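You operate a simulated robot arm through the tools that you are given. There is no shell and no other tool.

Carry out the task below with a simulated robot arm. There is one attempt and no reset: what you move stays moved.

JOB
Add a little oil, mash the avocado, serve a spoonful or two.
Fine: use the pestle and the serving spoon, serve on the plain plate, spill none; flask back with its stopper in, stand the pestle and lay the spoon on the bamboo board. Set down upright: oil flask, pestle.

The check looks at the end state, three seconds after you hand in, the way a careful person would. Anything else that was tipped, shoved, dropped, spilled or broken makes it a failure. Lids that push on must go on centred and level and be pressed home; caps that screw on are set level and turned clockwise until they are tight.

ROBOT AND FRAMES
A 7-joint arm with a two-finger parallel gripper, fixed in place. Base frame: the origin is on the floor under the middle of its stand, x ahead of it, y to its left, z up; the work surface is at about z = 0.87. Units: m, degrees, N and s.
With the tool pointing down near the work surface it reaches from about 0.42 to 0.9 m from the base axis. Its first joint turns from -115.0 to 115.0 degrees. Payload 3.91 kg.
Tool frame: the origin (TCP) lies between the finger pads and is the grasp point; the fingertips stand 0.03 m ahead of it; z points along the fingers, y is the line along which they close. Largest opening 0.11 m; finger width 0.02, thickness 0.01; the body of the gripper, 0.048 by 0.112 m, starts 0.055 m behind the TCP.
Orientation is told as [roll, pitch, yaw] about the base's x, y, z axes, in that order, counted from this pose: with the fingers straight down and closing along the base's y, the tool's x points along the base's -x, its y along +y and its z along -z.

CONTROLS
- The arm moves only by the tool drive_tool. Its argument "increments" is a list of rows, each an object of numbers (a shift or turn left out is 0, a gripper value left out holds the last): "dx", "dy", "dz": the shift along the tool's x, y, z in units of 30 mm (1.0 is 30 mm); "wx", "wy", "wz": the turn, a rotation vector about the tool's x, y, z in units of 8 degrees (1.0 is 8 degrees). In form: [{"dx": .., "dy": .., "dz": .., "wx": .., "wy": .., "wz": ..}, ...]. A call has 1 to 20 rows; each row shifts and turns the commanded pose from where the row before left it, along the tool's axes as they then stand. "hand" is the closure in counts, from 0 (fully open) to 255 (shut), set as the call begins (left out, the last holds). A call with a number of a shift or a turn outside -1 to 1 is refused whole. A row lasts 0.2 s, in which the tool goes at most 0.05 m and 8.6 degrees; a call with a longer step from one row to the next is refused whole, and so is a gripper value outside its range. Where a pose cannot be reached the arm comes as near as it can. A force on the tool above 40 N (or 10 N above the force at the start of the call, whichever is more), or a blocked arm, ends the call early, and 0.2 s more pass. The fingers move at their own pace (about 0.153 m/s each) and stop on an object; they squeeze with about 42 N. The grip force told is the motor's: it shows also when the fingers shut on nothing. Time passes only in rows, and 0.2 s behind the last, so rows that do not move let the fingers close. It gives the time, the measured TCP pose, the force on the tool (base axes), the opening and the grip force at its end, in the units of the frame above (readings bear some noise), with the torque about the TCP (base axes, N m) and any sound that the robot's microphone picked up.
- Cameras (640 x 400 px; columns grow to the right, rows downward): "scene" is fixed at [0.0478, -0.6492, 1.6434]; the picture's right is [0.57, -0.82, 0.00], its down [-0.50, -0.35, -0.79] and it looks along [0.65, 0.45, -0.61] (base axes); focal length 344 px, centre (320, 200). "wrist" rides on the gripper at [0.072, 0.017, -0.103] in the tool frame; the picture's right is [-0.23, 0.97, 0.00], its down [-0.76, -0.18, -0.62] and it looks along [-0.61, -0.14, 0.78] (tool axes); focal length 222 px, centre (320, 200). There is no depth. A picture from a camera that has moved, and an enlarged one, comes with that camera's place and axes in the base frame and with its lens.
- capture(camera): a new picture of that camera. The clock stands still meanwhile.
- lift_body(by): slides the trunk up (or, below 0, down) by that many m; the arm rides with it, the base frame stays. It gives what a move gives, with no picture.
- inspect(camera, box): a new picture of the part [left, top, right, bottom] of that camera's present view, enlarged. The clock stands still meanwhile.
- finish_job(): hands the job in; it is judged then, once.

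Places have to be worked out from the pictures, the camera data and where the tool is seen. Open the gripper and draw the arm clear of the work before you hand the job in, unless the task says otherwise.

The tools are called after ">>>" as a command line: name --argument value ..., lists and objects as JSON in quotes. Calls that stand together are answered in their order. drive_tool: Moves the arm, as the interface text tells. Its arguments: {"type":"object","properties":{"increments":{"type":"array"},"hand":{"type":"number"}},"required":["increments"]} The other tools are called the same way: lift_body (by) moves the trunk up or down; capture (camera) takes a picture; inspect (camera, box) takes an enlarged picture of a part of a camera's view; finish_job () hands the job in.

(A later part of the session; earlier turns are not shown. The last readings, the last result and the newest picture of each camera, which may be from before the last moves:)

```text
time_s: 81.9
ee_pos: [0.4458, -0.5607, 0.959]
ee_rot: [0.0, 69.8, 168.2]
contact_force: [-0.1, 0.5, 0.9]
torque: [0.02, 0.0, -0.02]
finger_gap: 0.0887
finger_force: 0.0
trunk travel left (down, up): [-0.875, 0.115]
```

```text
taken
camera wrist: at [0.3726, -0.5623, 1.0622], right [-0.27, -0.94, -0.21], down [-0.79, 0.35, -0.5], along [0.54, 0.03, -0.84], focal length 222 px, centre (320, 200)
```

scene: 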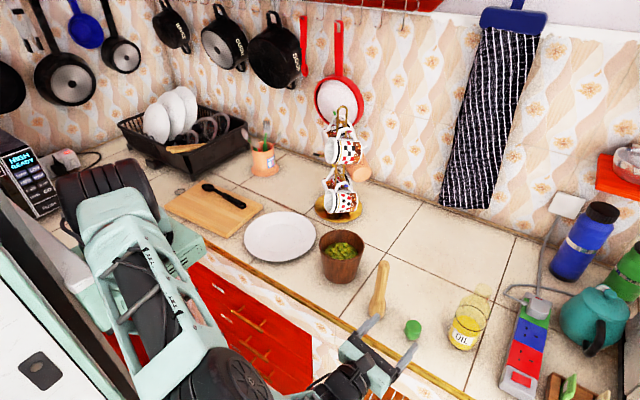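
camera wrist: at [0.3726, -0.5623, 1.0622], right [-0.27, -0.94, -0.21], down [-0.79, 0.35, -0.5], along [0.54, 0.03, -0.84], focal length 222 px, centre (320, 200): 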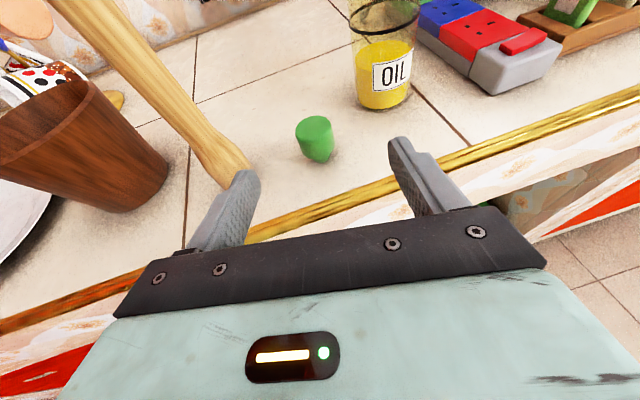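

The pose settled at azimuth -11.8°, pitched 20° down. The stopper re-measures at (0.553, -0.574); I correct 10 mm sideways, lower to knob height and move halfway in.

>>> drive_tool --increments '[{"dy": -0.32}, {"dz": 0.23, "dx": -0.63}, {"dz": 0.23, "dx": -0.63}, {"dz": 0.23, "dx": -0.62}, {"dz": 0.5, "dx": 0.18}, {"dz": 0.5, "dx": 0.18}, {"dz": 0.5, "dx": 0.18}, {}]'

>>> capture --camera "wrist"

>>> inspect --camera "scene" --box '[340, 270, 480, 400]'

```text
time_s: 83.7
ee_pos: [0.497, -0.5579, 0.8976]
ee_rot: [0.0, 70.0, 168.2]
contact_force: [-0.2, 0.8, 0.5]
torque: [0.01, 0.02, 0.02]
finger_gap: 0.0883
finger_force: 0.1
trunk travel left (down, up): [-0.875, 0.115]
```

```text
taken
camera wrist: at [0.4222, -0.5613, 1.001], right [-0.27, -0.94, -0.21], down [-0.79, 0.35, -0.5], along [0.55, 0.03, -0.84], focal length 222 px, centre (320, 200)
```

wrist: 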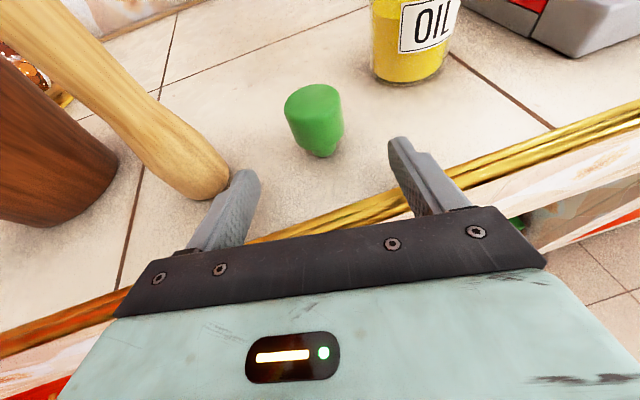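

```text
3.08 times, centred on (410, 335) of scene
camera zoom: at [0.0478, -0.6492, 1.6434], right [0.57, -0.82, 0.0], down [-0.5, -0.35, -0.79], along [0.65, 0.45, -0.61], focal length 1057 px, centre (43, -215)
```

zoom: 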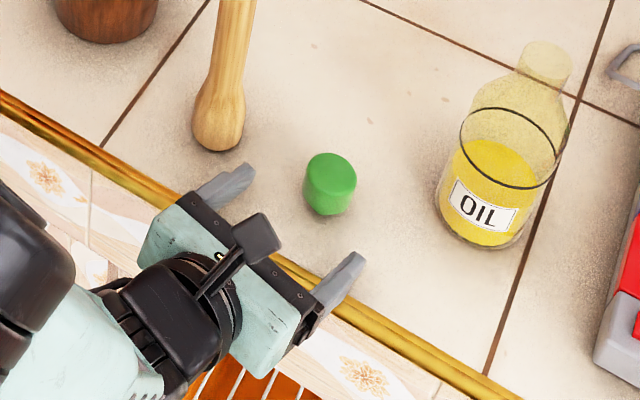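

Aligned and clear of the pestle. I advance the last ~59 mm and close on the knob.

>>> drive_tool --increments '[{"dz": 0.47, "dx": 0.17, "dy": 0.04}, {"dz": 0.47, "dx": 0.17, "dy": 0.04}, {"dz": 0.47, "dx": 0.17}, {"dz": 0.45, "dx": 0.17}, {}]'

>>> inspect --camera "wrist" --box '[160, 60, 480, 260]'

>>> inspect --camera "scene" --box '[340, 270, 480, 400]'

```text
time_s: 84.9
ee_pos: [0.5533, -0.5739, 0.8967]
ee_rot: [-0.2, 70.1, 168.2]
contact_force: [0.7, 0.1, 0.3]
torque: [0.01, -0.02, -0.02]
finger_gap: 0.0883
finger_force: 0.1
trunk travel left (down, up): [-0.875, 0.115]
```

```text
2.00 times, centred on (320, 160) of wrist
camera zoom: at [0.4794, -0.5771, 1.0007], right [-0.27, -0.94, -0.21], down [-0.79, 0.35, -0.5], along [0.54, 0.03, -0.84], focal length 444 px, centre (320, 280)
```

zoom: 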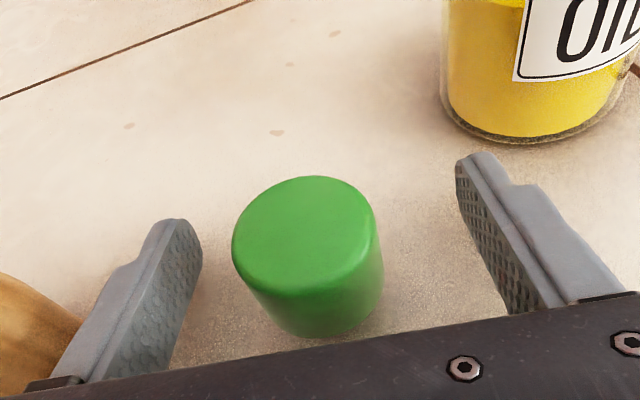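

```text
3.08 times, centred on (410, 335) of scene
camera zoom: at [0.0478, -0.6492, 1.6434], right [0.57, -0.82, 0.0], down [-0.5, -0.35, -0.79], along [0.65, 0.45, -0.61], focal length 1057 px, centre (43, -215)
```

zoom: 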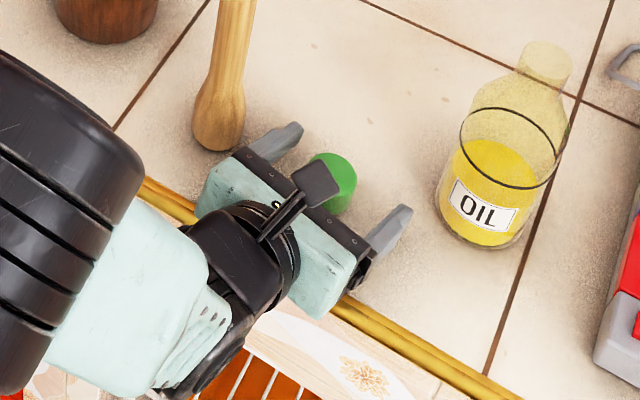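

By projection the knob centre is on the tool axis within a millimetre. I close on it.

>>> drive_tool --hand 200 --increments '[{}, {}, {}, {}]'

>>> inspect --camera "wrist" --box '[160, 60, 480, 260]'

```text
time_s: 85.9
ee_pos: [0.5521, -0.574, 0.8978]
ee_rot: [0.0, 70.0, 168.3]
contact_force: [0.3, 0.2, 0.5]
torque: [0.0, 0.0, 0.0]
finger_gap: 0.0352
finger_force: 42.0
trunk travel left (down, up): [-0.875, 0.115]
```

```text
2.00 times, centred on (320, 160) of wrist
camera zoom: at [0.4792, -0.577, 1.0007], right [-0.27, -0.94, -0.21], down [-0.79, 0.35, -0.5], along [0.55, 0.03, -0.84], focal length 444 px, centre (320, 280)
```

zoom: 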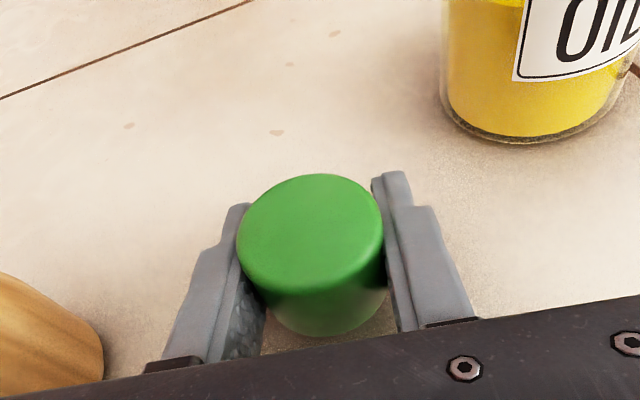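

The knob is held (gap 0.035 m). I lift it straight up above the flask height.

>>> drive_tool --increments '[{"dx": 0.4, "dz": -0.146}, {"dx": 0.7, "dz": -0.255}, {"dx": 0.8, "dz": -0.29}, {"dx": 0.8, "dz": -0.29}, {"dx": 0.8, "dz": -0.29}, {"dx": 0.8, "dz": -0.29}, {"dx": 0.8, "dz": -0.29}, {"dx": 0.8, "dz": -0.29}, {"dx": 0.6, "dz": -0.22}, {"dx": 0.4, "dz": -0.146}, {}]'

>>> capture --camera "wrist"

>>> capture --camera "scene"

```text
time_s: 88.3
ee_pos: [0.5526, -0.5738, 1.119]
ee_rot: [-0.1, 70.0, 168.2]
contact_force: [-0.2, 0.3, -0.4]
torque: [-0.02, -0.05, -0.01]
finger_gap: 0.0352
finger_force: 41.6
trunk travel left (down, up): [-0.875, 0.115]
```

```text
taken
camera wrist: at [0.479, -0.5768, 1.2216], right [-0.27, -0.94, -0.21], down [-0.79, 0.35, -0.5], along [0.55, 0.03, -0.84], focal length 222 px, centre (320, 200)
```

wrist: 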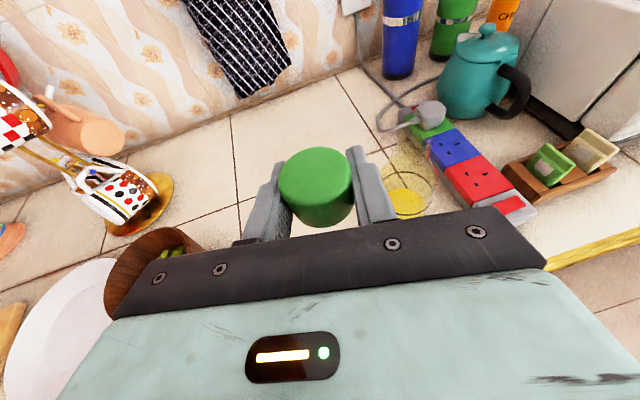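

```text
taken
```

scene: 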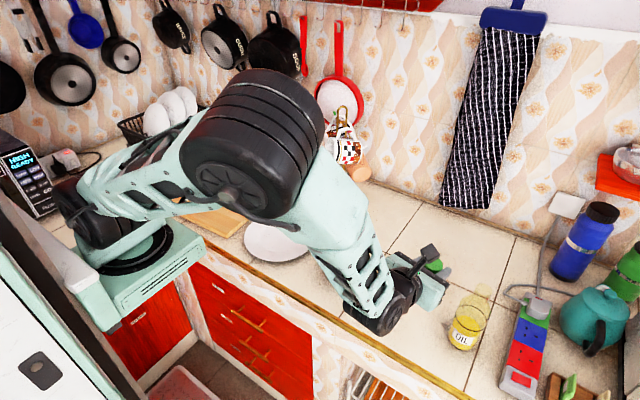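

>>> inspect --camera "wrist" --box '[340, 120, 460, 220]'

>>> inspect --camera "scene" --box '[430, 270, 510, 360]'

```text
4.00 times, centred on (400, 170) of wrist
camera zoom: at [0.479, -0.5768, 1.2216], right [-0.27, -0.94, -0.21], down [-0.79, 0.35, -0.5], along [0.55, 0.03, -0.84], focal length 888 px, centre (0, 320)
```

zoom: 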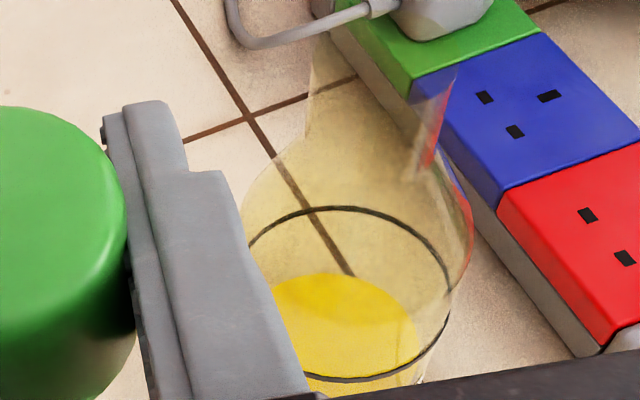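

```text
4.44 times, centred on (470, 315) of scene
camera zoom: at [0.0478, -0.6492, 1.6434], right [0.57, -0.82, 0.0], down [-0.5, -0.35, -0.79], along [0.65, 0.45, -0.61], focal length 1527 px, centre (-347, -311)
```

zoom: 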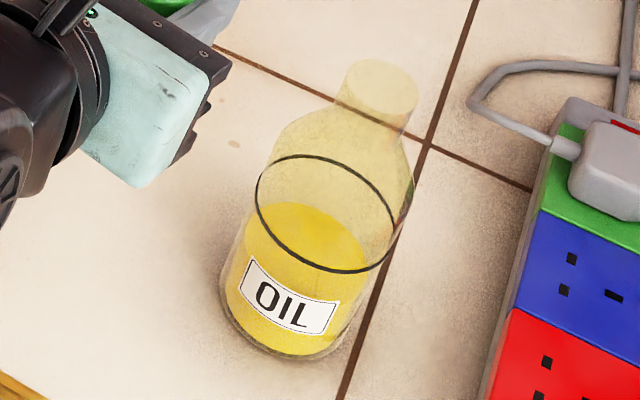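

The mouth is at about (0.618, -0.6735, 1.0555). I carry the stopper directly above it with ~35 mm clearance, then compare alignment in both cameras.

>>> drive_tool --increments '[{"dz": 0.3, "dx": 0.11, "dy": 0.32}, {"dz": 0.55, "dx": 0.2, "dy": 0.58}, {"dz": 0.6, "dx": 0.22, "dy": 0.64}, {"dz": 0.55, "dx": 0.2, "dy": 0.58}, {"dz": 0.4, "dx": 0.145, "dy": 0.43}, {"dz": 0.25, "dx": 0.09, "dy": 0.27}, {}, {}]'

>>> inspect --camera "wrist" --box '[220, 100, 420, 240]'

>>> inspect --camera "scene" --box '[430, 250, 510, 350]'

```text
time_s: 90.1
ee_pos: [0.6197, -0.675, 1.1182]
ee_rot: [0.0, 70.0, 168.2]
contact_force: [0.5, 0.3, 0.3]
torque: [0.02, 0.01, 0.01]
finger_gap: 0.0353
finger_force: 41.9
trunk travel left (down, up): [-0.875, 0.115]
```

```text
2.86 times, centred on (320, 170) of wrist
camera zoom: at [0.5454, -0.6777, 1.2219], right [-0.27, -0.94, -0.21], down [-0.79, 0.35, -0.5], along [0.55, 0.03, -0.84], focal length 635 px, centre (320, 286)
```

zoom: 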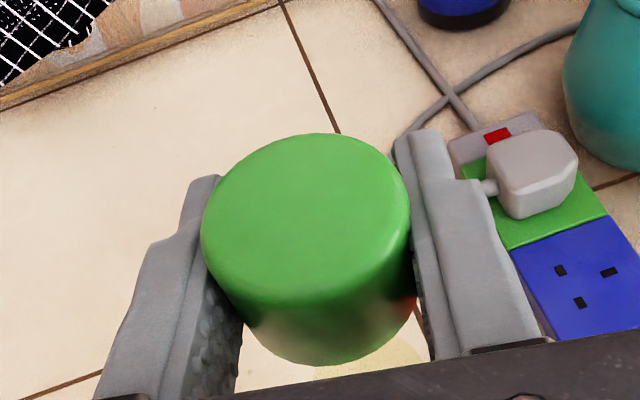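

```text
4.00 times, centred on (470, 300) of scene
camera zoom: at [0.0478, -0.6492, 1.6434], right [0.57, -0.82, 0.0], down [-0.5, -0.35, -0.79], along [0.65, 0.45, -0.61], focal length 1374 px, centre (-280, -200)
```

zoom: 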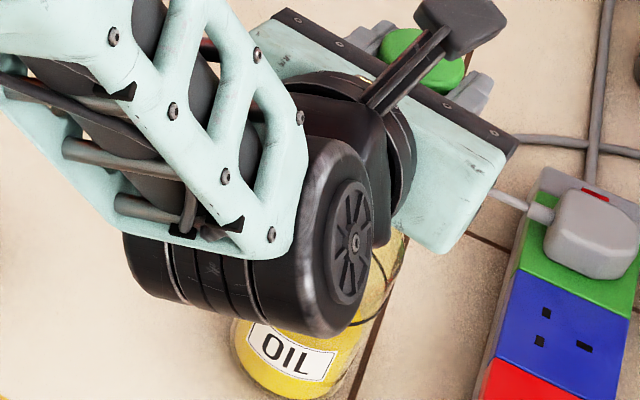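

The arm and the stopper itself hide the mouth, so I shift left 80 mm and back 30 mm to get a clear wrist view of the mouth and measure it better.

>>> drive_tool --increments '[{"dy": -0.5, "dz": -0.18, "dx": -0.07}, {"dy": -0.7, "dz": -0.25, "dx": -0.09}, {"dy": -0.8, "dz": -0.28, "dx": -0.1}, {"dy": -0.67, "dz": -0.23, "dx": -0.08}, {}, {}]'

>>> inspect --camera "wrist" --box '[360, 110, 500, 230]'

>>> capture --camera "wrist"

```text
time_s: 91.5
ee_pos: [0.6069, -0.5897, 1.1187]
ee_rot: [-0.1, 70.0, 168.1]
contact_force: [0.1, 0.1, -0.4]
torque: [0.01, -0.01, -0.01]
finger_gap: 0.0353
finger_force: 42.1
trunk travel left (down, up): [-0.875, 0.115]
```

```text
3.33 times, centred on (430, 170) of wrist
camera zoom: at [0.5337, -0.5923, 1.2216], right [-0.27, -0.94, -0.21], down [-0.79, 0.35, -0.5], along [0.55, 0.03, -0.84], focal length 740 px, centre (-47, 300)
```

zoom: 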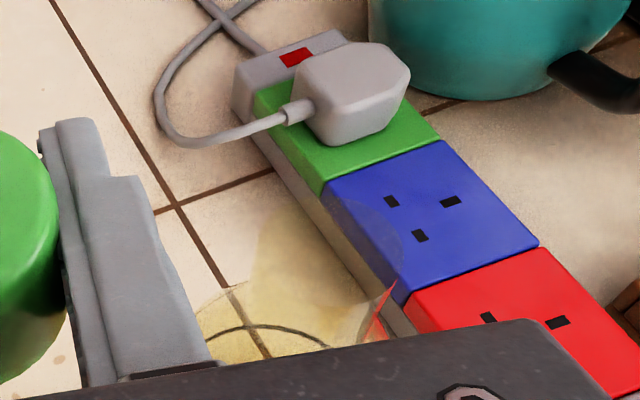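

```text
taken
camera wrist: at [0.5337, -0.5923, 1.2216], right [-0.27, -0.94, -0.21], down [-0.79, 0.35, -0.5], along [0.55, 0.03, -0.84], focal length 222 px, centre (320, 200)
```

wrist: 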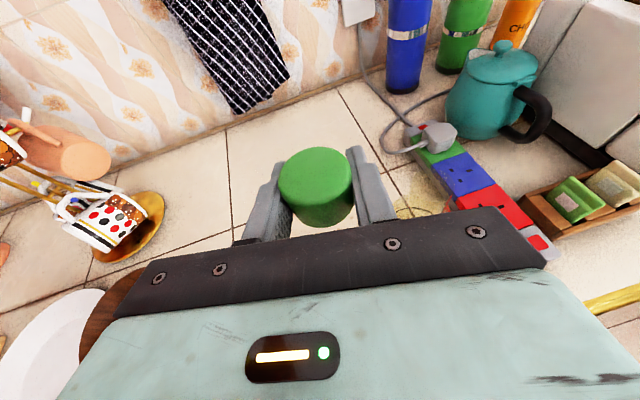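

>>> inspect --camera "wrist" --box '[395, 130, 465, 190]'

```text
6.67 times, centred on (430, 160) of wrist
camera zoom: at [0.5337, -0.5923, 1.2216], right [-0.27, -0.94, -0.21], down [-0.79, 0.35, -0.5], along [0.55, 0.03, -0.84], focal length 1481 px, centre (-413, 467)
```

zoom: 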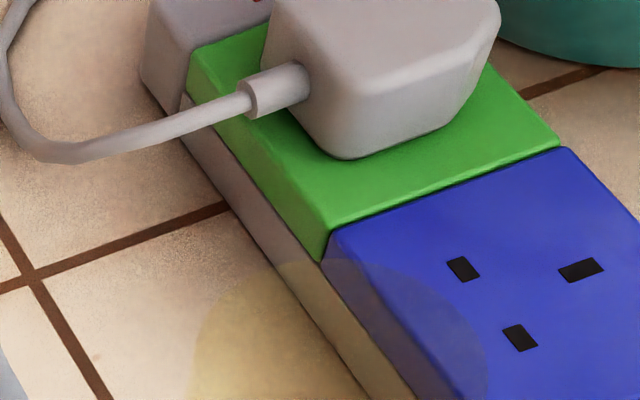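

Combining both cameras and the earlier grip position, the mouth lies 27 mm forward and 82 mm right of the held stopper's axis. I move there and lower to just above the rim.

>>> drive_tool --increments '[{"dy": 0.4, "dz": 0.12, "dx": 0.045}, {"dy": 0.6, "dz": 0.19, "dx": 0.07}, {"dy": 0.7, "dz": 0.22, "dx": 0.08}, {"dy": 0.6, "dz": 0.19, "dx": 0.068}, {"dy": 0.423, "dz": 0.126, "dx": 0.045}, {}, {"dz": 0.11, "dx": -0.3}, {"dz": 0.11, "dx": -0.3}, {"dz": 0.08, "dx": -0.22}, {}]'

>>> inspect --camera "wrist" --box '[220, 100, 420, 240]'

>>> inspect --camera "scene" --box '[430, 250, 510, 350]'

```text
time_s: 93.7
ee_pos: [0.6147, -0.6735, 1.0912]
ee_rot: [-0.1, 70.1, 168.2]
contact_force: [0.2, 0.3, 0.3]
torque: [-0.03, 0.0, 0.0]
finger_gap: 0.0352
finger_force: 42.3
trunk travel left (down, up): [-0.875, 0.115]
```

```text
2.86 times, centred on (320, 170) of wrist
camera zoom: at [0.5414, -0.6775, 1.1951], right [-0.27, -0.94, -0.21], down [-0.79, 0.35, -0.5], along [0.55, 0.03, -0.84], focal length 635 px, centre (320, 286)
```

zoom: 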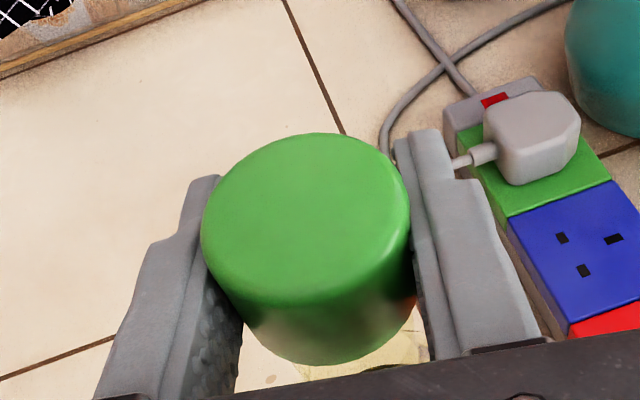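

```text
4.00 times, centred on (470, 300) of scene
camera zoom: at [0.0478, -0.6492, 1.6434], right [0.57, -0.82, 0.0], down [-0.5, -0.35, -0.79], along [0.65, 0.45, -0.61], focal length 1374 px, centre (-280, -200)
```

zoom: 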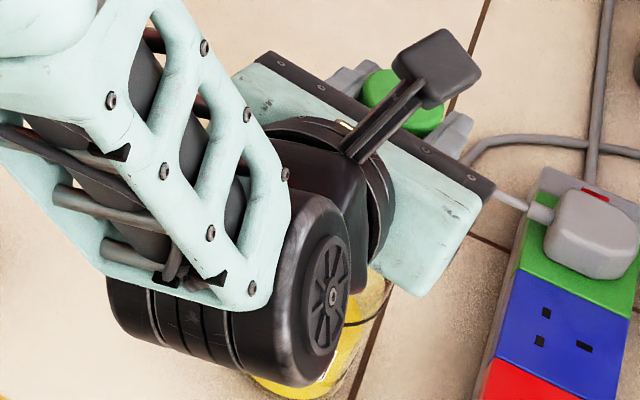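

>>> drive_tool --increments '[{}, {}]'

>>> drive_tool --increments '[{}]'

>>> inspect --camera "wrist" --box '[270, 170, 370, 240]'

```text
time_s: 94.3
ee_pos: [0.6152, -0.6758, 1.0911]
ee_rot: [0.0, 70.0, 168.1]
contact_force: [0.5, 0.1, -0.1]
torque: [0.0, 0.0, -0.01]
finger_gap: 0.0354
finger_force: 41.9
trunk travel left (down, up): [-0.875, 0.115]
```

```text
time_s: 94.7
ee_pos: [0.6152, -0.6744, 1.092]
ee_rot: [0.1, 69.9, 168.2]
contact_force: [0.4, -0.2, 0.2]
torque: [0.01, 0.0, 0.03]
finger_gap: 0.0349
finger_force: 41.7
trunk travel left (down, up): [-0.875, 0.115]
```

```text
5.71 times, centred on (320, 205) of wrist
camera zoom: at [0.5414, -0.6775, 1.1954], right [-0.27, -0.94, -0.21], down [-0.79, 0.35, -0.5], along [0.55, 0.03, -0.84], focal length 1269 px, centre (320, 171)
```

zoom: 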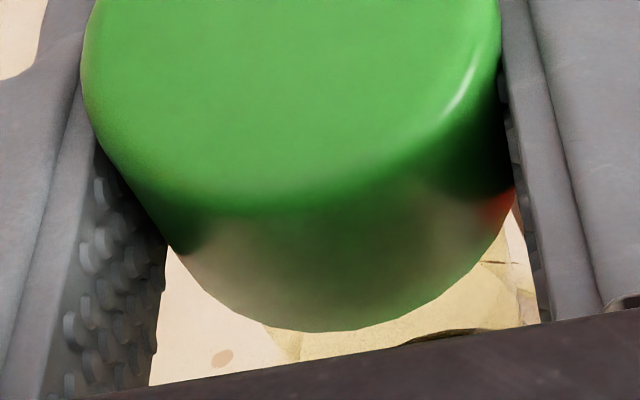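

The neck's silhouette visible beside the knob matches the prediction for an aligned stopper within ~1 mm. I lower slowly in small steps, watching the force.

>>> drive_tool --increments '[{"dz": 0.023, "dx": -0.063}, {"dz": 0.023, "dx": -0.063}, {"dz": 0.023, "dx": -0.063}, {}]'

>>> drive_tool --increments '[{"dz": 0.0114, "dx": -0.0313}, {"dz": 0.0114, "dx": -0.0313}, {"dz": 0.0114, "dx": -0.0313}, {}]'

```text
time_s: 95.7
ee_pos: [0.615, -0.6762, 1.0868]
ee_rot: [0.0, 70.1, 168.3]
contact_force: [0.3, 0.5, -1.2]
torque: [0.03, 0.0, -0.01]
finger_gap: 0.035
finger_force: 42.4
trunk travel left (down, up): [-0.875, 0.115]
```

```text
time_s: 96.7
ee_pos: [0.6156, -0.6766, 1.0823]
ee_rot: [0.0, 70.0, 168.2]
contact_force: [1.1, 0.1, 0.0]
torque: [-0.02, 0.06, 0.0]
finger_gap: 0.0351
finger_force: 41.7
trunk travel left (down, up): [-0.875, 0.115]
```

>>> drive_tool --increments '[{"dz": 0.0114, "dx": -0.0313}, {"dz": 0.0114, "dx": -0.0313}, {}]'

>>> drive_tool --increments '[{"dz": 0.0114, "dx": -0.0313}, {"dz": 0.0114, "dx": -0.0313}, {}]'

```text
time_s: 97.5
ee_pos: [0.6158, -0.6743, 1.0817]
ee_rot: [0.0, 70.0, 168.2]
contact_force: [0.6, 0.2, -0.1]
torque: [0.01, 0.02, 0.01]
finger_gap: 0.0353
finger_force: 42.2
trunk travel left (down, up): [-0.875, 0.115]
```

```text
time_s: 98.3
ee_pos: [0.6169, -0.6745, 1.0797]
ee_rot: [0.0, 70.0, 168.2]
contact_force: [-0.4, 0.6, -0.2]
torque: [-0.01, 0.02, -0.02]
finger_gap: 0.0351
finger_force: 42.3
trunk travel left (down, up): [-0.875, 0.115]
```

No contact yet. I keep lowering in small steps.

>>> drive_tool --increments '[{"dz": 0.0114, "dx": -0.0313}, {"dz": 0.0114, "dx": -0.0313}, {}]'

>>> drive_tool --increments '[{"dz": 0.0114, "dx": -0.0313}, {"dz": 0.0114, "dx": -0.0313}, {}]'

>>> inspect --camera "wrist" --box '[220, 100, 420, 240]'

>>> inspect --camera "scene" --box '[430, 250, 510, 350]'

```text
time_s: 99.1
ee_pos: [0.6149, -0.674, 1.0769]
ee_rot: [0.0, 69.9, 168.3]
contact_force: [1.0, -0.2, -0.2]
torque: [0.0, 0.02, -0.01]
finger_gap: 0.0352
finger_force: 42.3
trunk travel left (down, up): [-0.875, 0.115]
```

```text
time_s: 99.9
ee_pos: [0.6153, -0.6746, 1.0757]
ee_rot: [0.0, 70.1, 168.2]
contact_force: [0.1, -0.4, 0.2]
torque: [-0.01, -0.01, -0.02]
finger_gap: 0.0351
finger_force: 42.0
trunk travel left (down, up): [-0.875, 0.115]
```

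```text
2.86 times, centred on (320, 170) of wrist
camera zoom: at [0.5414, -0.6772, 1.1787], right [-0.27, -0.94, -0.21], down [-0.79, 0.35, -0.5], along [0.55, 0.03, -0.84], focal length 635 px, centre (320, 286)
```

zoom: 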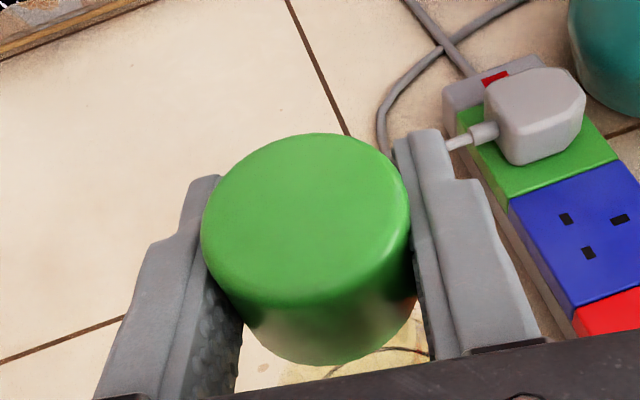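

```text
4.00 times, centred on (470, 300) of scene
camera zoom: at [0.0478, -0.6492, 1.6434], right [0.57, -0.82, 0.0], down [-0.5, -0.35, -0.79], along [0.65, 0.45, -0.61], focal length 1374 px, centre (-280, -200)
```

zoom: 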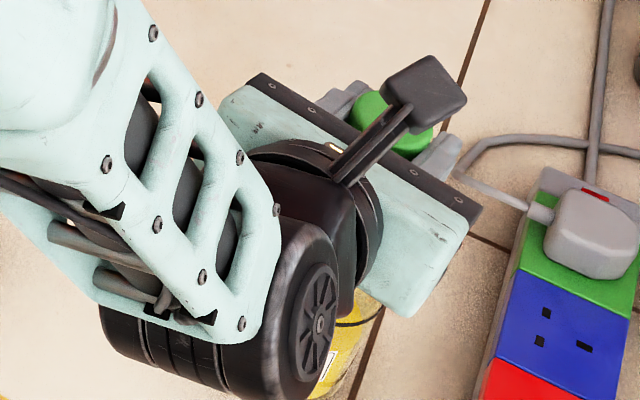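

The plug bottom should be about 9 mm below the rim with no resistance, so it is entering the neck. I continue until the knob seats.

>>> drive_tool --increments '[{"dz": 0.0114, "dx": -0.0313}, {"dz": 0.0114, "dx": -0.0313}, {}]'

>>> drive_tool --increments '[{"dz": 0.0114, "dx": -0.0313}, {"dz": 0.0114, "dx": -0.0313}, {}]'

>>> drive_tool --increments '[{"dz": 0.0114, "dx": -0.0313}, {}]'

```text
time_s: 100.7
ee_pos: [0.6154, -0.6741, 1.0731]
ee_rot: [0.1, 70.1, 168.2]
contact_force: [0.2, -0.4, -0.1]
torque: [0.05, 0.01, -0.03]
finger_gap: 0.0354
finger_force: 41.6
trunk travel left (down, up): [-0.875, 0.115]
```

```text
time_s: 101.5
ee_pos: [0.6146, -0.6741, 1.0719]
ee_rot: [0.0, 70.1, 168.2]
contact_force: [0.3, 0.5, -0.3]
torque: [0.0, 0.0, 0.0]
finger_gap: 0.035
finger_force: 41.6
trunk travel left (down, up): [-0.875, 0.115]
```

```text
time_s: 102.1
ee_pos: [0.6157, -0.6751, 1.0706]
ee_rot: [0.0, 69.9, 168.3]
contact_force: [0.1, -0.2, -0.6]
torque: [0.01, 0.02, -0.02]
finger_gap: 0.0353
finger_force: 41.6
trunk travel left (down, up): [-0.875, 0.115]
```

>>> drive_tool --increments '[{"dz": 0.0114, "dx": -0.0313}, {}]'

>>> drive_tool --increments '[{"dz": 0.0114, "dx": -0.0313}, {}]'

>>> drive_tool --increments '[{"dz": 0.0114, "dx": -0.0313}, {}]'

>>> drive_tool --increments '[{"dz": 0.0114, "dx": -0.0313}, {}]'

```text
time_s: 102.7
ee_pos: [0.6153, -0.6753, 1.0707]
ee_rot: [0.0, 70.0, 168.2]
contact_force: [0.4, -1.1, 0.8]
torque: [0.02, 0.0, 0.01]
finger_gap: 0.0349
finger_force: 42.0
trunk travel left (down, up): [-0.875, 0.115]
```

```text
time_s: 103.3
ee_pos: [0.6148, -0.6748, 1.069]
ee_rot: [0.0, 70.0, 168.2]
contact_force: [0.5, 0.0, 0.5]
torque: [0.03, 0.01, 0.01]
finger_gap: 0.0352
finger_force: 41.5
trunk travel left (down, up): [-0.875, 0.115]
```

```text
time_s: 103.9
ee_pos: [0.615, -0.6753, 1.068]
ee_rot: [0.0, 70.0, 168.1]
contact_force: [-0.4, -0.2, 0.2]
torque: [0.04, 0.07, 0.0]
finger_gap: 0.0353
finger_force: 42.0
trunk travel left (down, up): [-0.875, 0.115]
```

```text
time_s: 104.5
ee_pos: [0.6148, -0.6739, 1.0669]
ee_rot: [-0.1, 70.0, 168.2]
contact_force: [0.3, 0.2, 1.9]
torque: [-0.03, 0.0, 0.0]
finger_gap: 0.0353
finger_force: 41.9
trunk travel left (down, up): [-0.875, 0.115]
```

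First contact (+1.9 N) with the plug about 13 mm in. I press on in 1 mm steps.

>>> drive_tool --increments '[{"dz": 0.0114, "dx": -0.0313}, {}]'

>>> drive_tool --increments '[{"dz": 0.0114, "dx": -0.0313}, {}]'

>>> inspect --camera "wrist" --box '[270, 150, 390, 240]'

```text
time_s: 105.1
ee_pos: [0.6145, -0.6745, 1.0668]
ee_rot: [0.1, 70.1, 168.3]
contact_force: [2.3, -0.2, 5.7]
torque: [0.05, -0.05, -0.02]
finger_gap: 0.0353
finger_force: 42.1
trunk travel left (down, up): [-0.875, 0.115]
```

```text
time_s: 105.7
ee_pos: [0.6149, -0.6756, 1.0671]
ee_rot: [0.2, 70.1, 168.4]
contact_force: [2.4, 0.1, 14.2]
torque: [0.09, -0.03, -0.02]
finger_gap: 0.0352
finger_force: 41.7
trunk travel left (down, up): [-0.875, 0.115]
```

```text
4.44 times, centred on (330, 195) of wrist
camera zoom: at [0.5413, -0.6774, 1.1703], right [-0.27, -0.94, -0.21], down [-0.79, 0.35, -0.51], along [0.55, 0.03, -0.84], focal length 987 px, centre (276, 222)
```

zoom: 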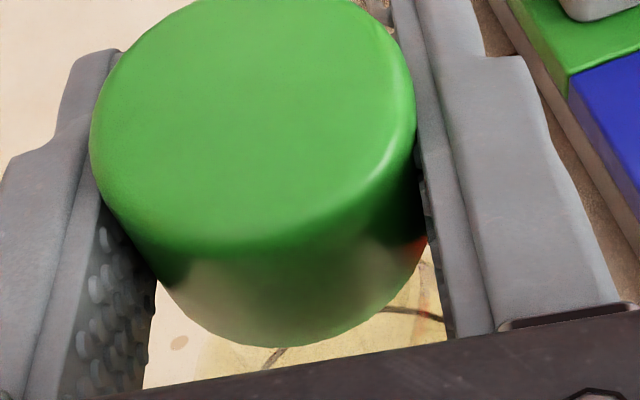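

Hard stop at 14 N with the position unchanged. One more press to about 25 N to be sure it is home, then I release.

>>> drive_tool --increments '[{"dz": 0.0114, "dx": -0.0313}, {}, {}]'

>>> drive_tool --increments '[{"dz": -0.0342, "dx": 0.094}, {}]'

```text
time_s: 106.5
ee_pos: [0.6149, -0.6738, 1.067]
ee_rot: [0.3, 70.1, 168.5]
contact_force: [4.6, -1.0, 24.3]
torque: [0.13, -0.03, -0.01]
finger_gap: 0.0351
finger_force: 42.1
trunk travel left (down, up): [-0.875, 0.115]
```

```text
time_s: 107.1
ee_pos: [0.6146, -0.6751, 1.0679]
ee_rot: [0.0, 69.8, 168.2]
contact_force: [3.5, -0.5, 13.7]
torque: [-0.02, -0.22, 0.05]
finger_gap: 0.0354
finger_force: 42.0
trunk travel left (down, up): [-0.875, 0.115]
```

>>> drive_tool --increments '[{}, {}]'

>>> inspect --camera "wrist" --box '[270, 150, 390, 240]'

```text
time_s: 107.7
ee_pos: [0.6144, -0.6743, 1.0674]
ee_rot: [0.0, 69.9, 168.2]
contact_force: [2.7, 0.2, 9.2]
torque: [0.03, -0.15, 0.02]
finger_gap: 0.0351
finger_force: 41.8
trunk travel left (down, up): [-0.875, 0.115]
```

```text
4.44 times, centred on (330, 195) of wrist
camera zoom: at [0.5406, -0.6776, 1.1705], right [-0.27, -0.94, -0.21], down [-0.79, 0.35, -0.5], along [0.54, 0.03, -0.84], focal length 987 px, centre (276, 222)
```

zoom: 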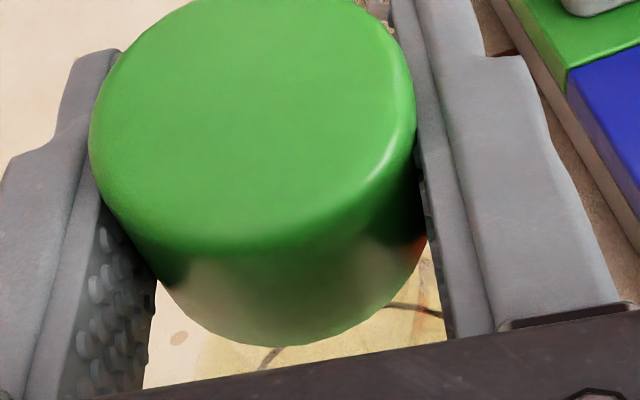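

>>> drive_tool --increments '[{"dz": -0.0114, "dx": 0.0313}, {}, {}, {}]'

```text
time_s: 108.7
ee_pos: [0.6152, -0.6742, 1.0685]
ee_rot: [-0.1, 69.9, 168.3]
contact_force: [0.2, 0.3, -0.6]
torque: [0.01, -0.02, -0.04]
finger_gap: 0.0351
finger_force: 42.0
trunk travel left (down, up): [-0.875, 0.115]
```

I press lightly again (so the stopper isn't drawn up) and open the gripper from that state.

>>> drive_tool --increments '[{"dz": 0.0171, "dx": -0.047}, {}]'

>>> drive_tool --increments '[{"dz": 0.008, "dx": -0.022}, {}]'

```text
time_s: 109.3
ee_pos: [0.6142, -0.6747, 1.0673]
ee_rot: [0.0, 70.1, 168.3]
contact_force: [0.8, 0.7, -0.6]
torque: [0.02, -0.02, 0.02]
finger_gap: 0.0352
finger_force: 42.1
trunk travel left (down, up): [-0.875, 0.115]
```

```text
time_s: 109.9
ee_pos: [0.615, -0.6727, 1.0664]
ee_rot: [0.2, 70.1, 168.3]
contact_force: [1.4, -0.5, 4.1]
torque: [0.04, -0.02, 0.03]
finger_gap: 0.035
finger_force: 41.9
trunk travel left (down, up): [-0.875, 0.115]
```

Light press of ~4 N with the stopper seated. I open the gripper.

>>> drive_tool --hand 60 --increments '[{}, {}, {}]'

>>> inspect --camera "wrist" --box '[220, 100, 420, 240]'

```text
time_s: 110.7
ee_pos: [0.6149, -0.6748, 1.0667]
ee_rot: [0.0, 69.9, 168.3]
contact_force: [0.3, -0.4, 0.1]
torque: [-0.01, -0.03, 0.03]
finger_gap: 0.084
finger_force: 0.0
trunk travel left (down, up): [-0.875, 0.115]
```

```text
2.86 times, centred on (320, 170) of wrist
camera zoom: at [0.5409, -0.6775, 1.1697], right [-0.27, -0.94, -0.21], down [-0.79, 0.35, -0.5], along [0.55, 0.03, -0.84], focal length 635 px, centre (320, 286)
```

zoom: 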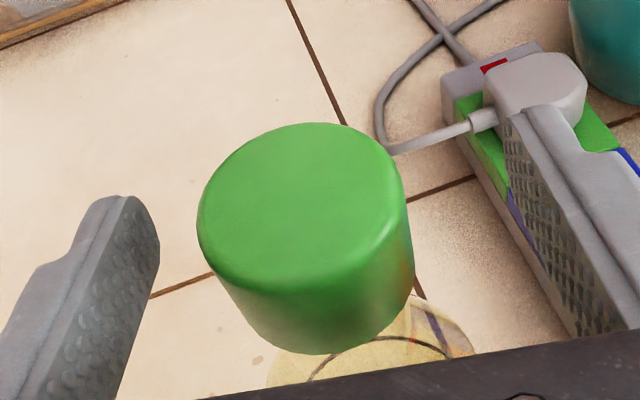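

Released. I retreat backward-up along the tool axis and check the stopper from the scene camera.

>>> drive_tool --increments '[{"dz": -0.4}, {"dz": -0.7}, {"dz": -0.8}, {"dz": -0.8}, {"dz": -0.8}, {"dz": -0.6}]'

>>> capture --camera "wrist"

>>> inspect --camera "scene" --box '[430, 260, 510, 360]'

```text
time_s: 112.1
ee_pos: [0.502, -0.6502, 1.1087]
ee_rot: [-0.1, 70.1, 168.1]
contact_force: [0.2, 1.4, 0.0]
torque: [-0.03, 0.0, 0.0]
finger_gap: 0.0842
finger_force: 0.1
trunk travel left (down, up): [-0.875, 0.115]
```

```text
taken
camera wrist: at [0.4273, -0.6538, 1.212], right [-0.27, -0.94, -0.21], down [-0.79, 0.35, -0.5], along [0.54, 0.03, -0.84], focal length 222 px, centre (320, 200)
```

wrist: 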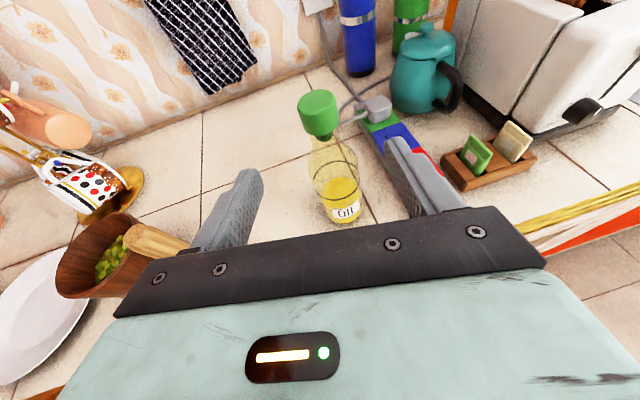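

```text
4.00 times, centred on (470, 310) of scene
camera zoom: at [0.0478, -0.6492, 1.6434], right [0.57, -0.82, 0.0], down [-0.5, -0.35, -0.79], along [0.65, 0.45, -0.61], focal length 1374 px, centre (-280, -240)
```

zoom: 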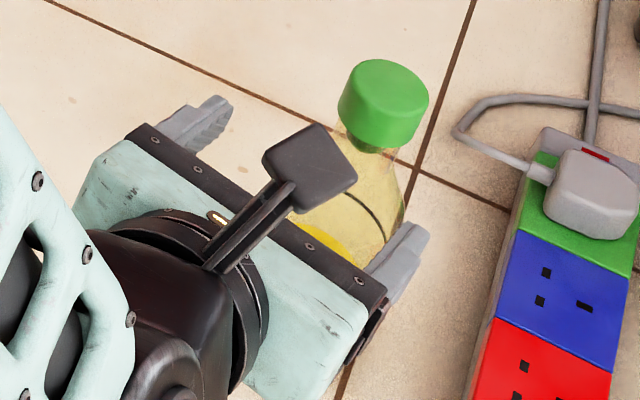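

>>> inspect --camera "wrist" --box '[270, 70, 390, 230]'

>>> inspect --camera "scene" --box '[455, 260, 495, 300]'

```text
2.50 times, centred on (330, 150) of wrist
camera zoom: at [0.4273, -0.6538, 1.212], right [-0.27, -0.94, -0.21], down [-0.79, 0.35, -0.5], along [0.54, 0.03, -0.84], focal length 555 px, centre (295, 325)
```

zoom: 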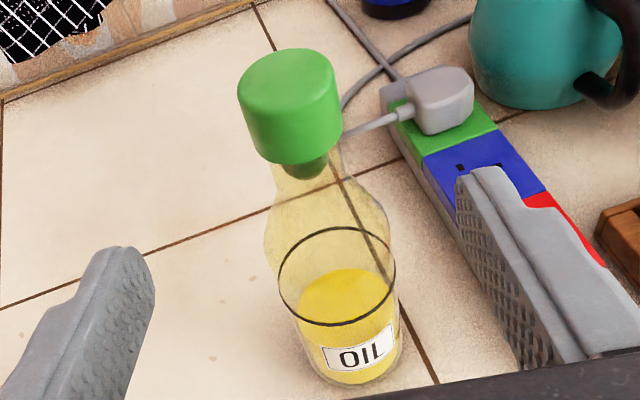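

```text
10.00 times, centred on (475, 280) of scene
camera zoom: at [0.0478, -0.6492, 1.6434], right [0.57, -0.82, 0.0], down [-0.5, -0.35, -0.79], along [0.65, 0.45, -0.61], focal length 3436 px, centre (-1230, -600)
```

zoom: 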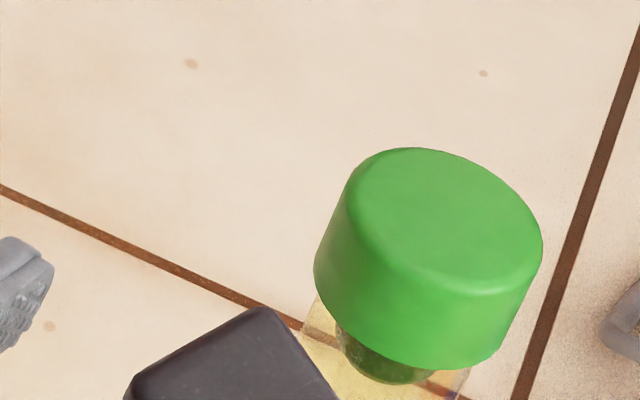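

The plug is inside the neck. To judge whether it is level and fully home, I tilt the tool up for a near-horizontal close view.

>>> drive_tool --increments '[{"wy": 0.6, "dz": -0.5}, {"wy": 0.9, "dz": -0.3}, {"wy": 0.9}, {"wy": 0.9}, {"wy": 0.9}, {"wy": 0.9}, {"wy": 0.9}, {"wy": 0.25}, {"dx": -0.8}, {"dx": -0.8}, {}]'

>>> capture --camera "wrist"

```text
time_s: 114.5
ee_pos: [0.5031, -0.6518, 1.0736]
ee_rot: [180.0, 59.9, -11.8]
contact_force: [-0.3, 0.6, -1.1]
torque: [0.05, -0.01, 0.0]
finger_gap: 0.0838
finger_force: 0.2
trunk travel left (down, up): [-0.875, 0.115]
```

```text
taken
camera wrist: at [0.3774, -0.6438, 1.0851], right [-0.09, -0.98, -0.2], down [-0.12, 0.21, -0.97], along [0.99, -0.06, -0.13], focal length 222 px, centre (320, 200)
```

wrist: 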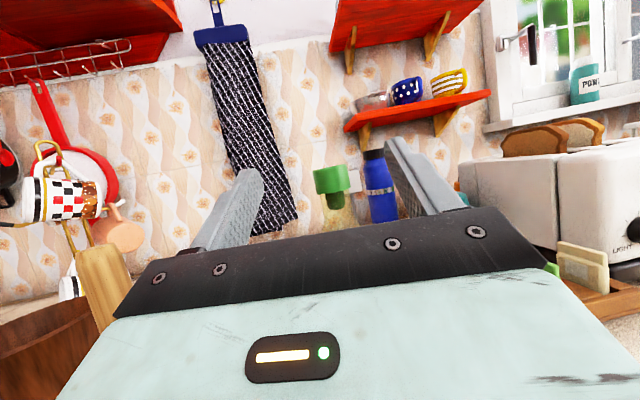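

>>> inspect --camera "wrist" --box '[295, 150, 375, 225]'

```text
5.33 times, centred on (335, 188) of wrist
camera zoom: at [0.3774, -0.6438, 1.0851], right [-0.09, -0.98, -0.2], down [-0.12, 0.21, -0.97], along [0.99, -0.06, -0.13], focal length 1185 px, centre (240, 267)
```

zoom: 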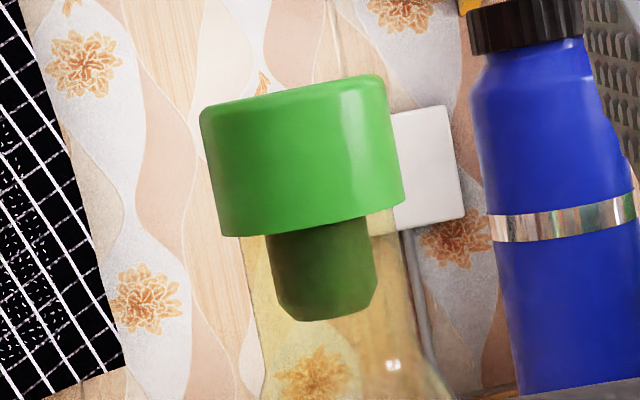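

>>> inspect --camera "wrist" --box '[305, 175, 355, 215]'

>>> inspect --camera "scene" --box '[440, 260, 510, 350]'

```text
10.00 times, centred on (330, 195) of wrist
camera zoom: at [0.3774, -0.6438, 1.0851], right [-0.09, -0.98, -0.2], down [-0.12, 0.21, -0.97], along [0.99, -0.06, -0.13], focal length 2221 px, centre (220, 250)
```

zoom: 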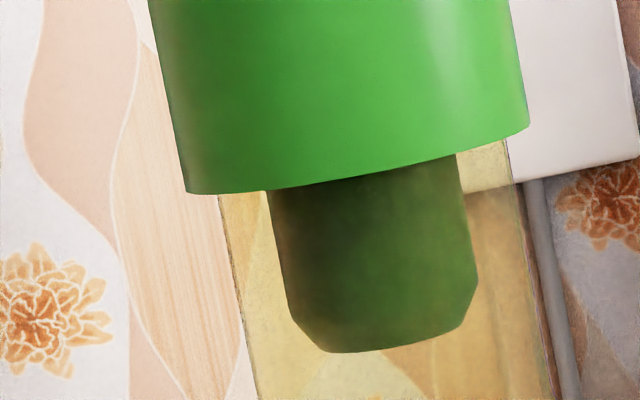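

```text
4.44 times, centred on (475, 305) of scene
camera zoom: at [0.0478, -0.6492, 1.6434], right [0.57, -0.82, 0.0], down [-0.5, -0.35, -0.79], along [0.65, 0.45, -0.61], focal length 1527 px, centre (-369, -267)
```

zoom: 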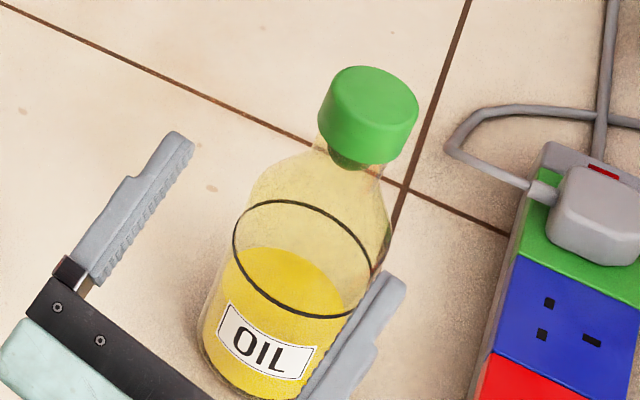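

At 10× the plug is centred in the neck, the knob level and flush on the rim — stopper done. Now I rise, move left and turn the tool to point down for the pestle.

>>> drive_tool --increments '[{"dx": 0.6, "dz": 0.3, "dy": -0.2}, {"dx": 0.8, "dz": 0.45, "dy": -0.4}, {"dx": 0.8, "dz": 0.45, "dy": -0.5}, {"dx": 0.8, "dz": 0.45, "dy": -0.5}, {"dx": 0.5, "dz": 0.3, "dy": -0.5}, {"wy": -1, "dy": -0.4}, {"wy": -1, "dy": -0.4}, {"wy": -1}, {"wy": -1}, {"wy": -1}, {"wy": -1}, {"wy": -1}, {"wy": -1}, {"wy": -1}, {"wy": -1}, {"wy": -1}, {"wy": -1}, {"wy": -1}, {"wy": -1}, {"wy": -1}]'

>>> capture --camera "scene"

>>> capture --camera "wrist"

```text
time_s: 118.7
ee_pos: [0.5188, -0.5671, 1.1945]
ee_rot: [0.0, -0.1, 168.2]
contact_force: [-0.5, 0.4, -0.8]
torque: [-0.02, -0.03, 0.01]
finger_gap: 0.084
finger_force: 0.1
trunk travel left (down, up): [-0.875, 0.115]
```

```text
taken
```

scene: 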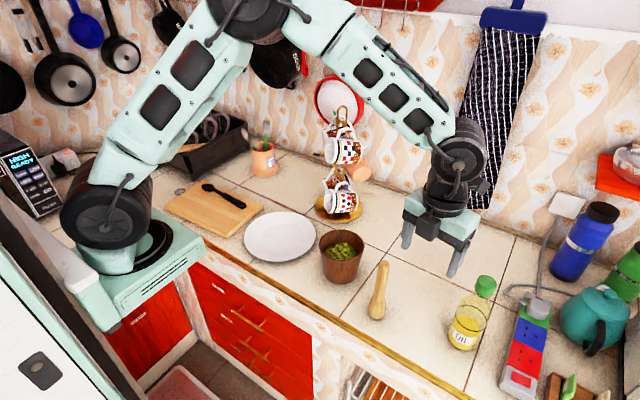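

```text
taken
camera wrist: at [0.5873, -0.5987, 1.2975], right [-0.42, -0.91, 0.0], down [-0.71, 0.33, 0.62], along [-0.57, 0.26, -0.78], focal length 222 px, centre (320, 200)
```

wrist: 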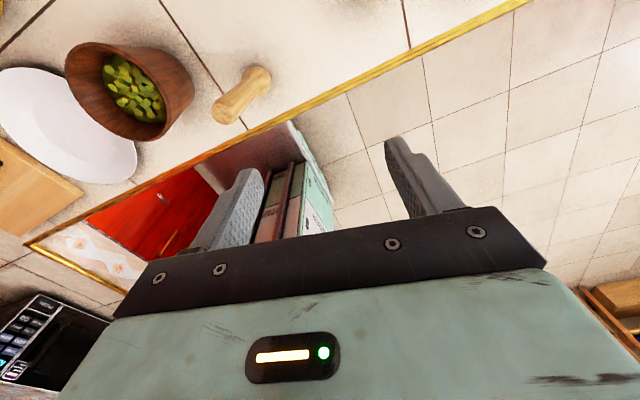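

Tool points down. I rotate the wrist back by 160° so that the last joint is near its middle and the camera sits on the robot side.

>>> drive_tool --hand 0 --increments '[{"wz": -1}, {"wz": -1}, {"wz": -1}, {"wz": -1}, {"wz": -1}, {"wz": -1}, {"wz": -1}, {"wz": -1}, {"wz": -1}, {"wz": -1}, {"wz": -1}, {"wz": -1}, {"wz": -1}, {"wz": -1}, {"wz": -1}, {"wz": -1}, {"wz": -1}, {"wz": -1}, {"wz": -1}, {"wz": -1}]'

>>> capture --camera "wrist"

>>> inspect --camera "scene" --box '[300, 220, 420, 330]'

```text
time_s: 122.9
ee_pos: [0.5191, -0.5659, 1.1944]
ee_rot: [0.0, -0.1, -31.7]
contact_force: [0.2, -0.4, 0.3]
torque: [0.01, -0.04, 0.03]
finger_gap: 0.11
finger_force: 0.0
trunk travel left (down, up): [-0.875, 0.115]
```

```text
taken
camera wrist: at [0.4667, -0.5147, 1.2972], right [0.7, 0.71, 0.0], down [0.56, -0.55, 0.62], along [0.44, -0.44, -0.78], focal length 222 px, centre (320, 200)
```

wrist: 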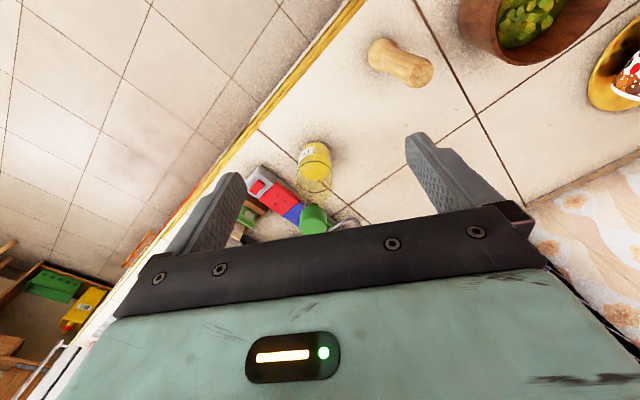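

```text
3.64 times, centred on (360, 275) of scene
camera zoom: at [0.0478, -0.6492, 1.6434], right [0.57, -0.82, 0.0], down [-0.5, -0.35, -0.79], along [0.65, 0.45, -0.61], focal length 1250 px, centre (174, -73)
```

zoom: 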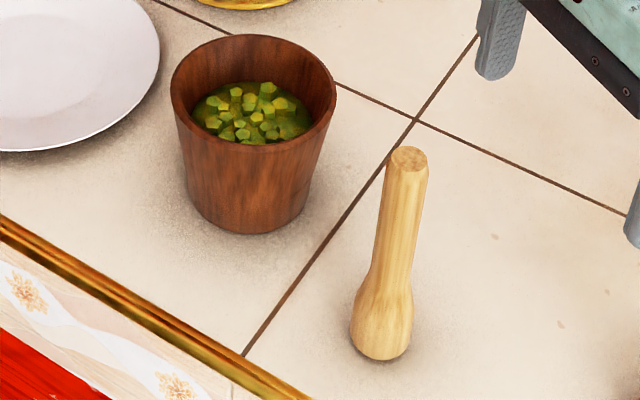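

>>> inspect --camera "wrist" --box '[350, 20, 450, 100]'

```text
5.00 times, centred on (400, 60) of wrist
camera zoom: at [0.4667, -0.5147, 1.2972], right [0.7, 0.71, 0.0], down [0.56, -0.55, 0.62], along [0.44, -0.44, -0.78], focal length 1111 px, centre (-80, 900)
```

zoom: 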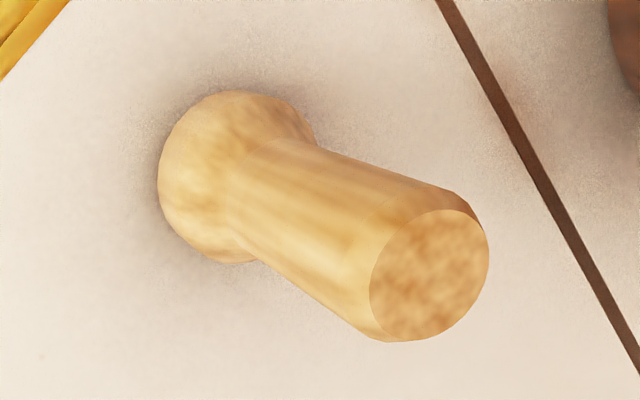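

The pestle axis is near (0.564, -0.473), handle about 25 mm wide. I move above it.

>>> drive_tool --increments '[{"dx": 0.07, "dy": 0.6}, {"dx": 0.07, "dy": 0.7}, {"dx": 0.07, "dy": 0.8}, {"dx": 0.07, "dy": 0.7}, {"dx": 0.07, "dy": 0.62}, {"dz": 0.8}, {}]'

>>> capture --camera "wrist"

>>> inspect --camera "scene" --box '[300, 200, 440, 330]'

```text
time_s: 124.5
ee_pos: [0.565, -0.4724, 1.1707]
ee_rot: [0.0, 0.0, -31.7]
contact_force: [0.1, 0.1, -0.4]
torque: [-0.02, -0.01, 0.02]
finger_gap: 0.1099
finger_force: 0.0
trunk travel left (down, up): [-0.875, 0.115]
```

```text
taken
camera wrist: at [0.5125, -0.4214, 1.2732], right [0.71, 0.71, 0.0], down [0.55, -0.55, 0.62], along [0.44, -0.44, -0.78], focal length 222 px, centre (320, 200)
```

wrist: 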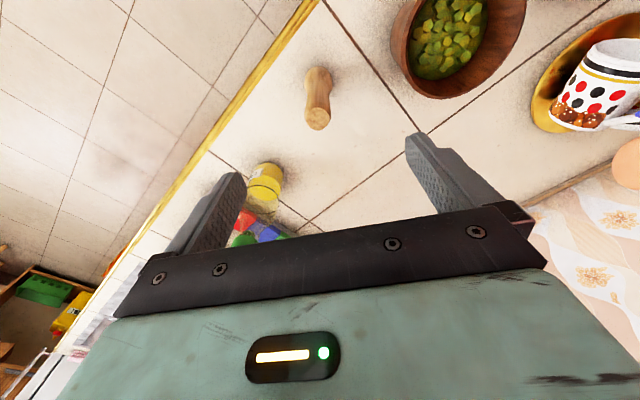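

```text
3.08 times, centred on (370, 265) of scene
camera zoom: at [0.0478, -0.6492, 1.6434], right [0.57, -0.82, 0.0], down [-0.5, -0.35, -0.79], along [0.65, 0.45, -0.61], focal length 1057 px, centre (166, 0)
```

zoom: 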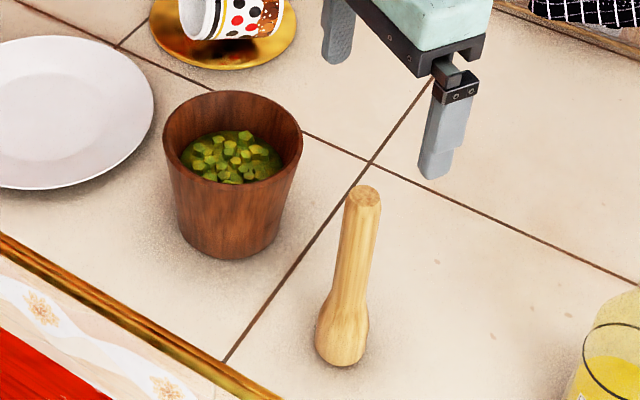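

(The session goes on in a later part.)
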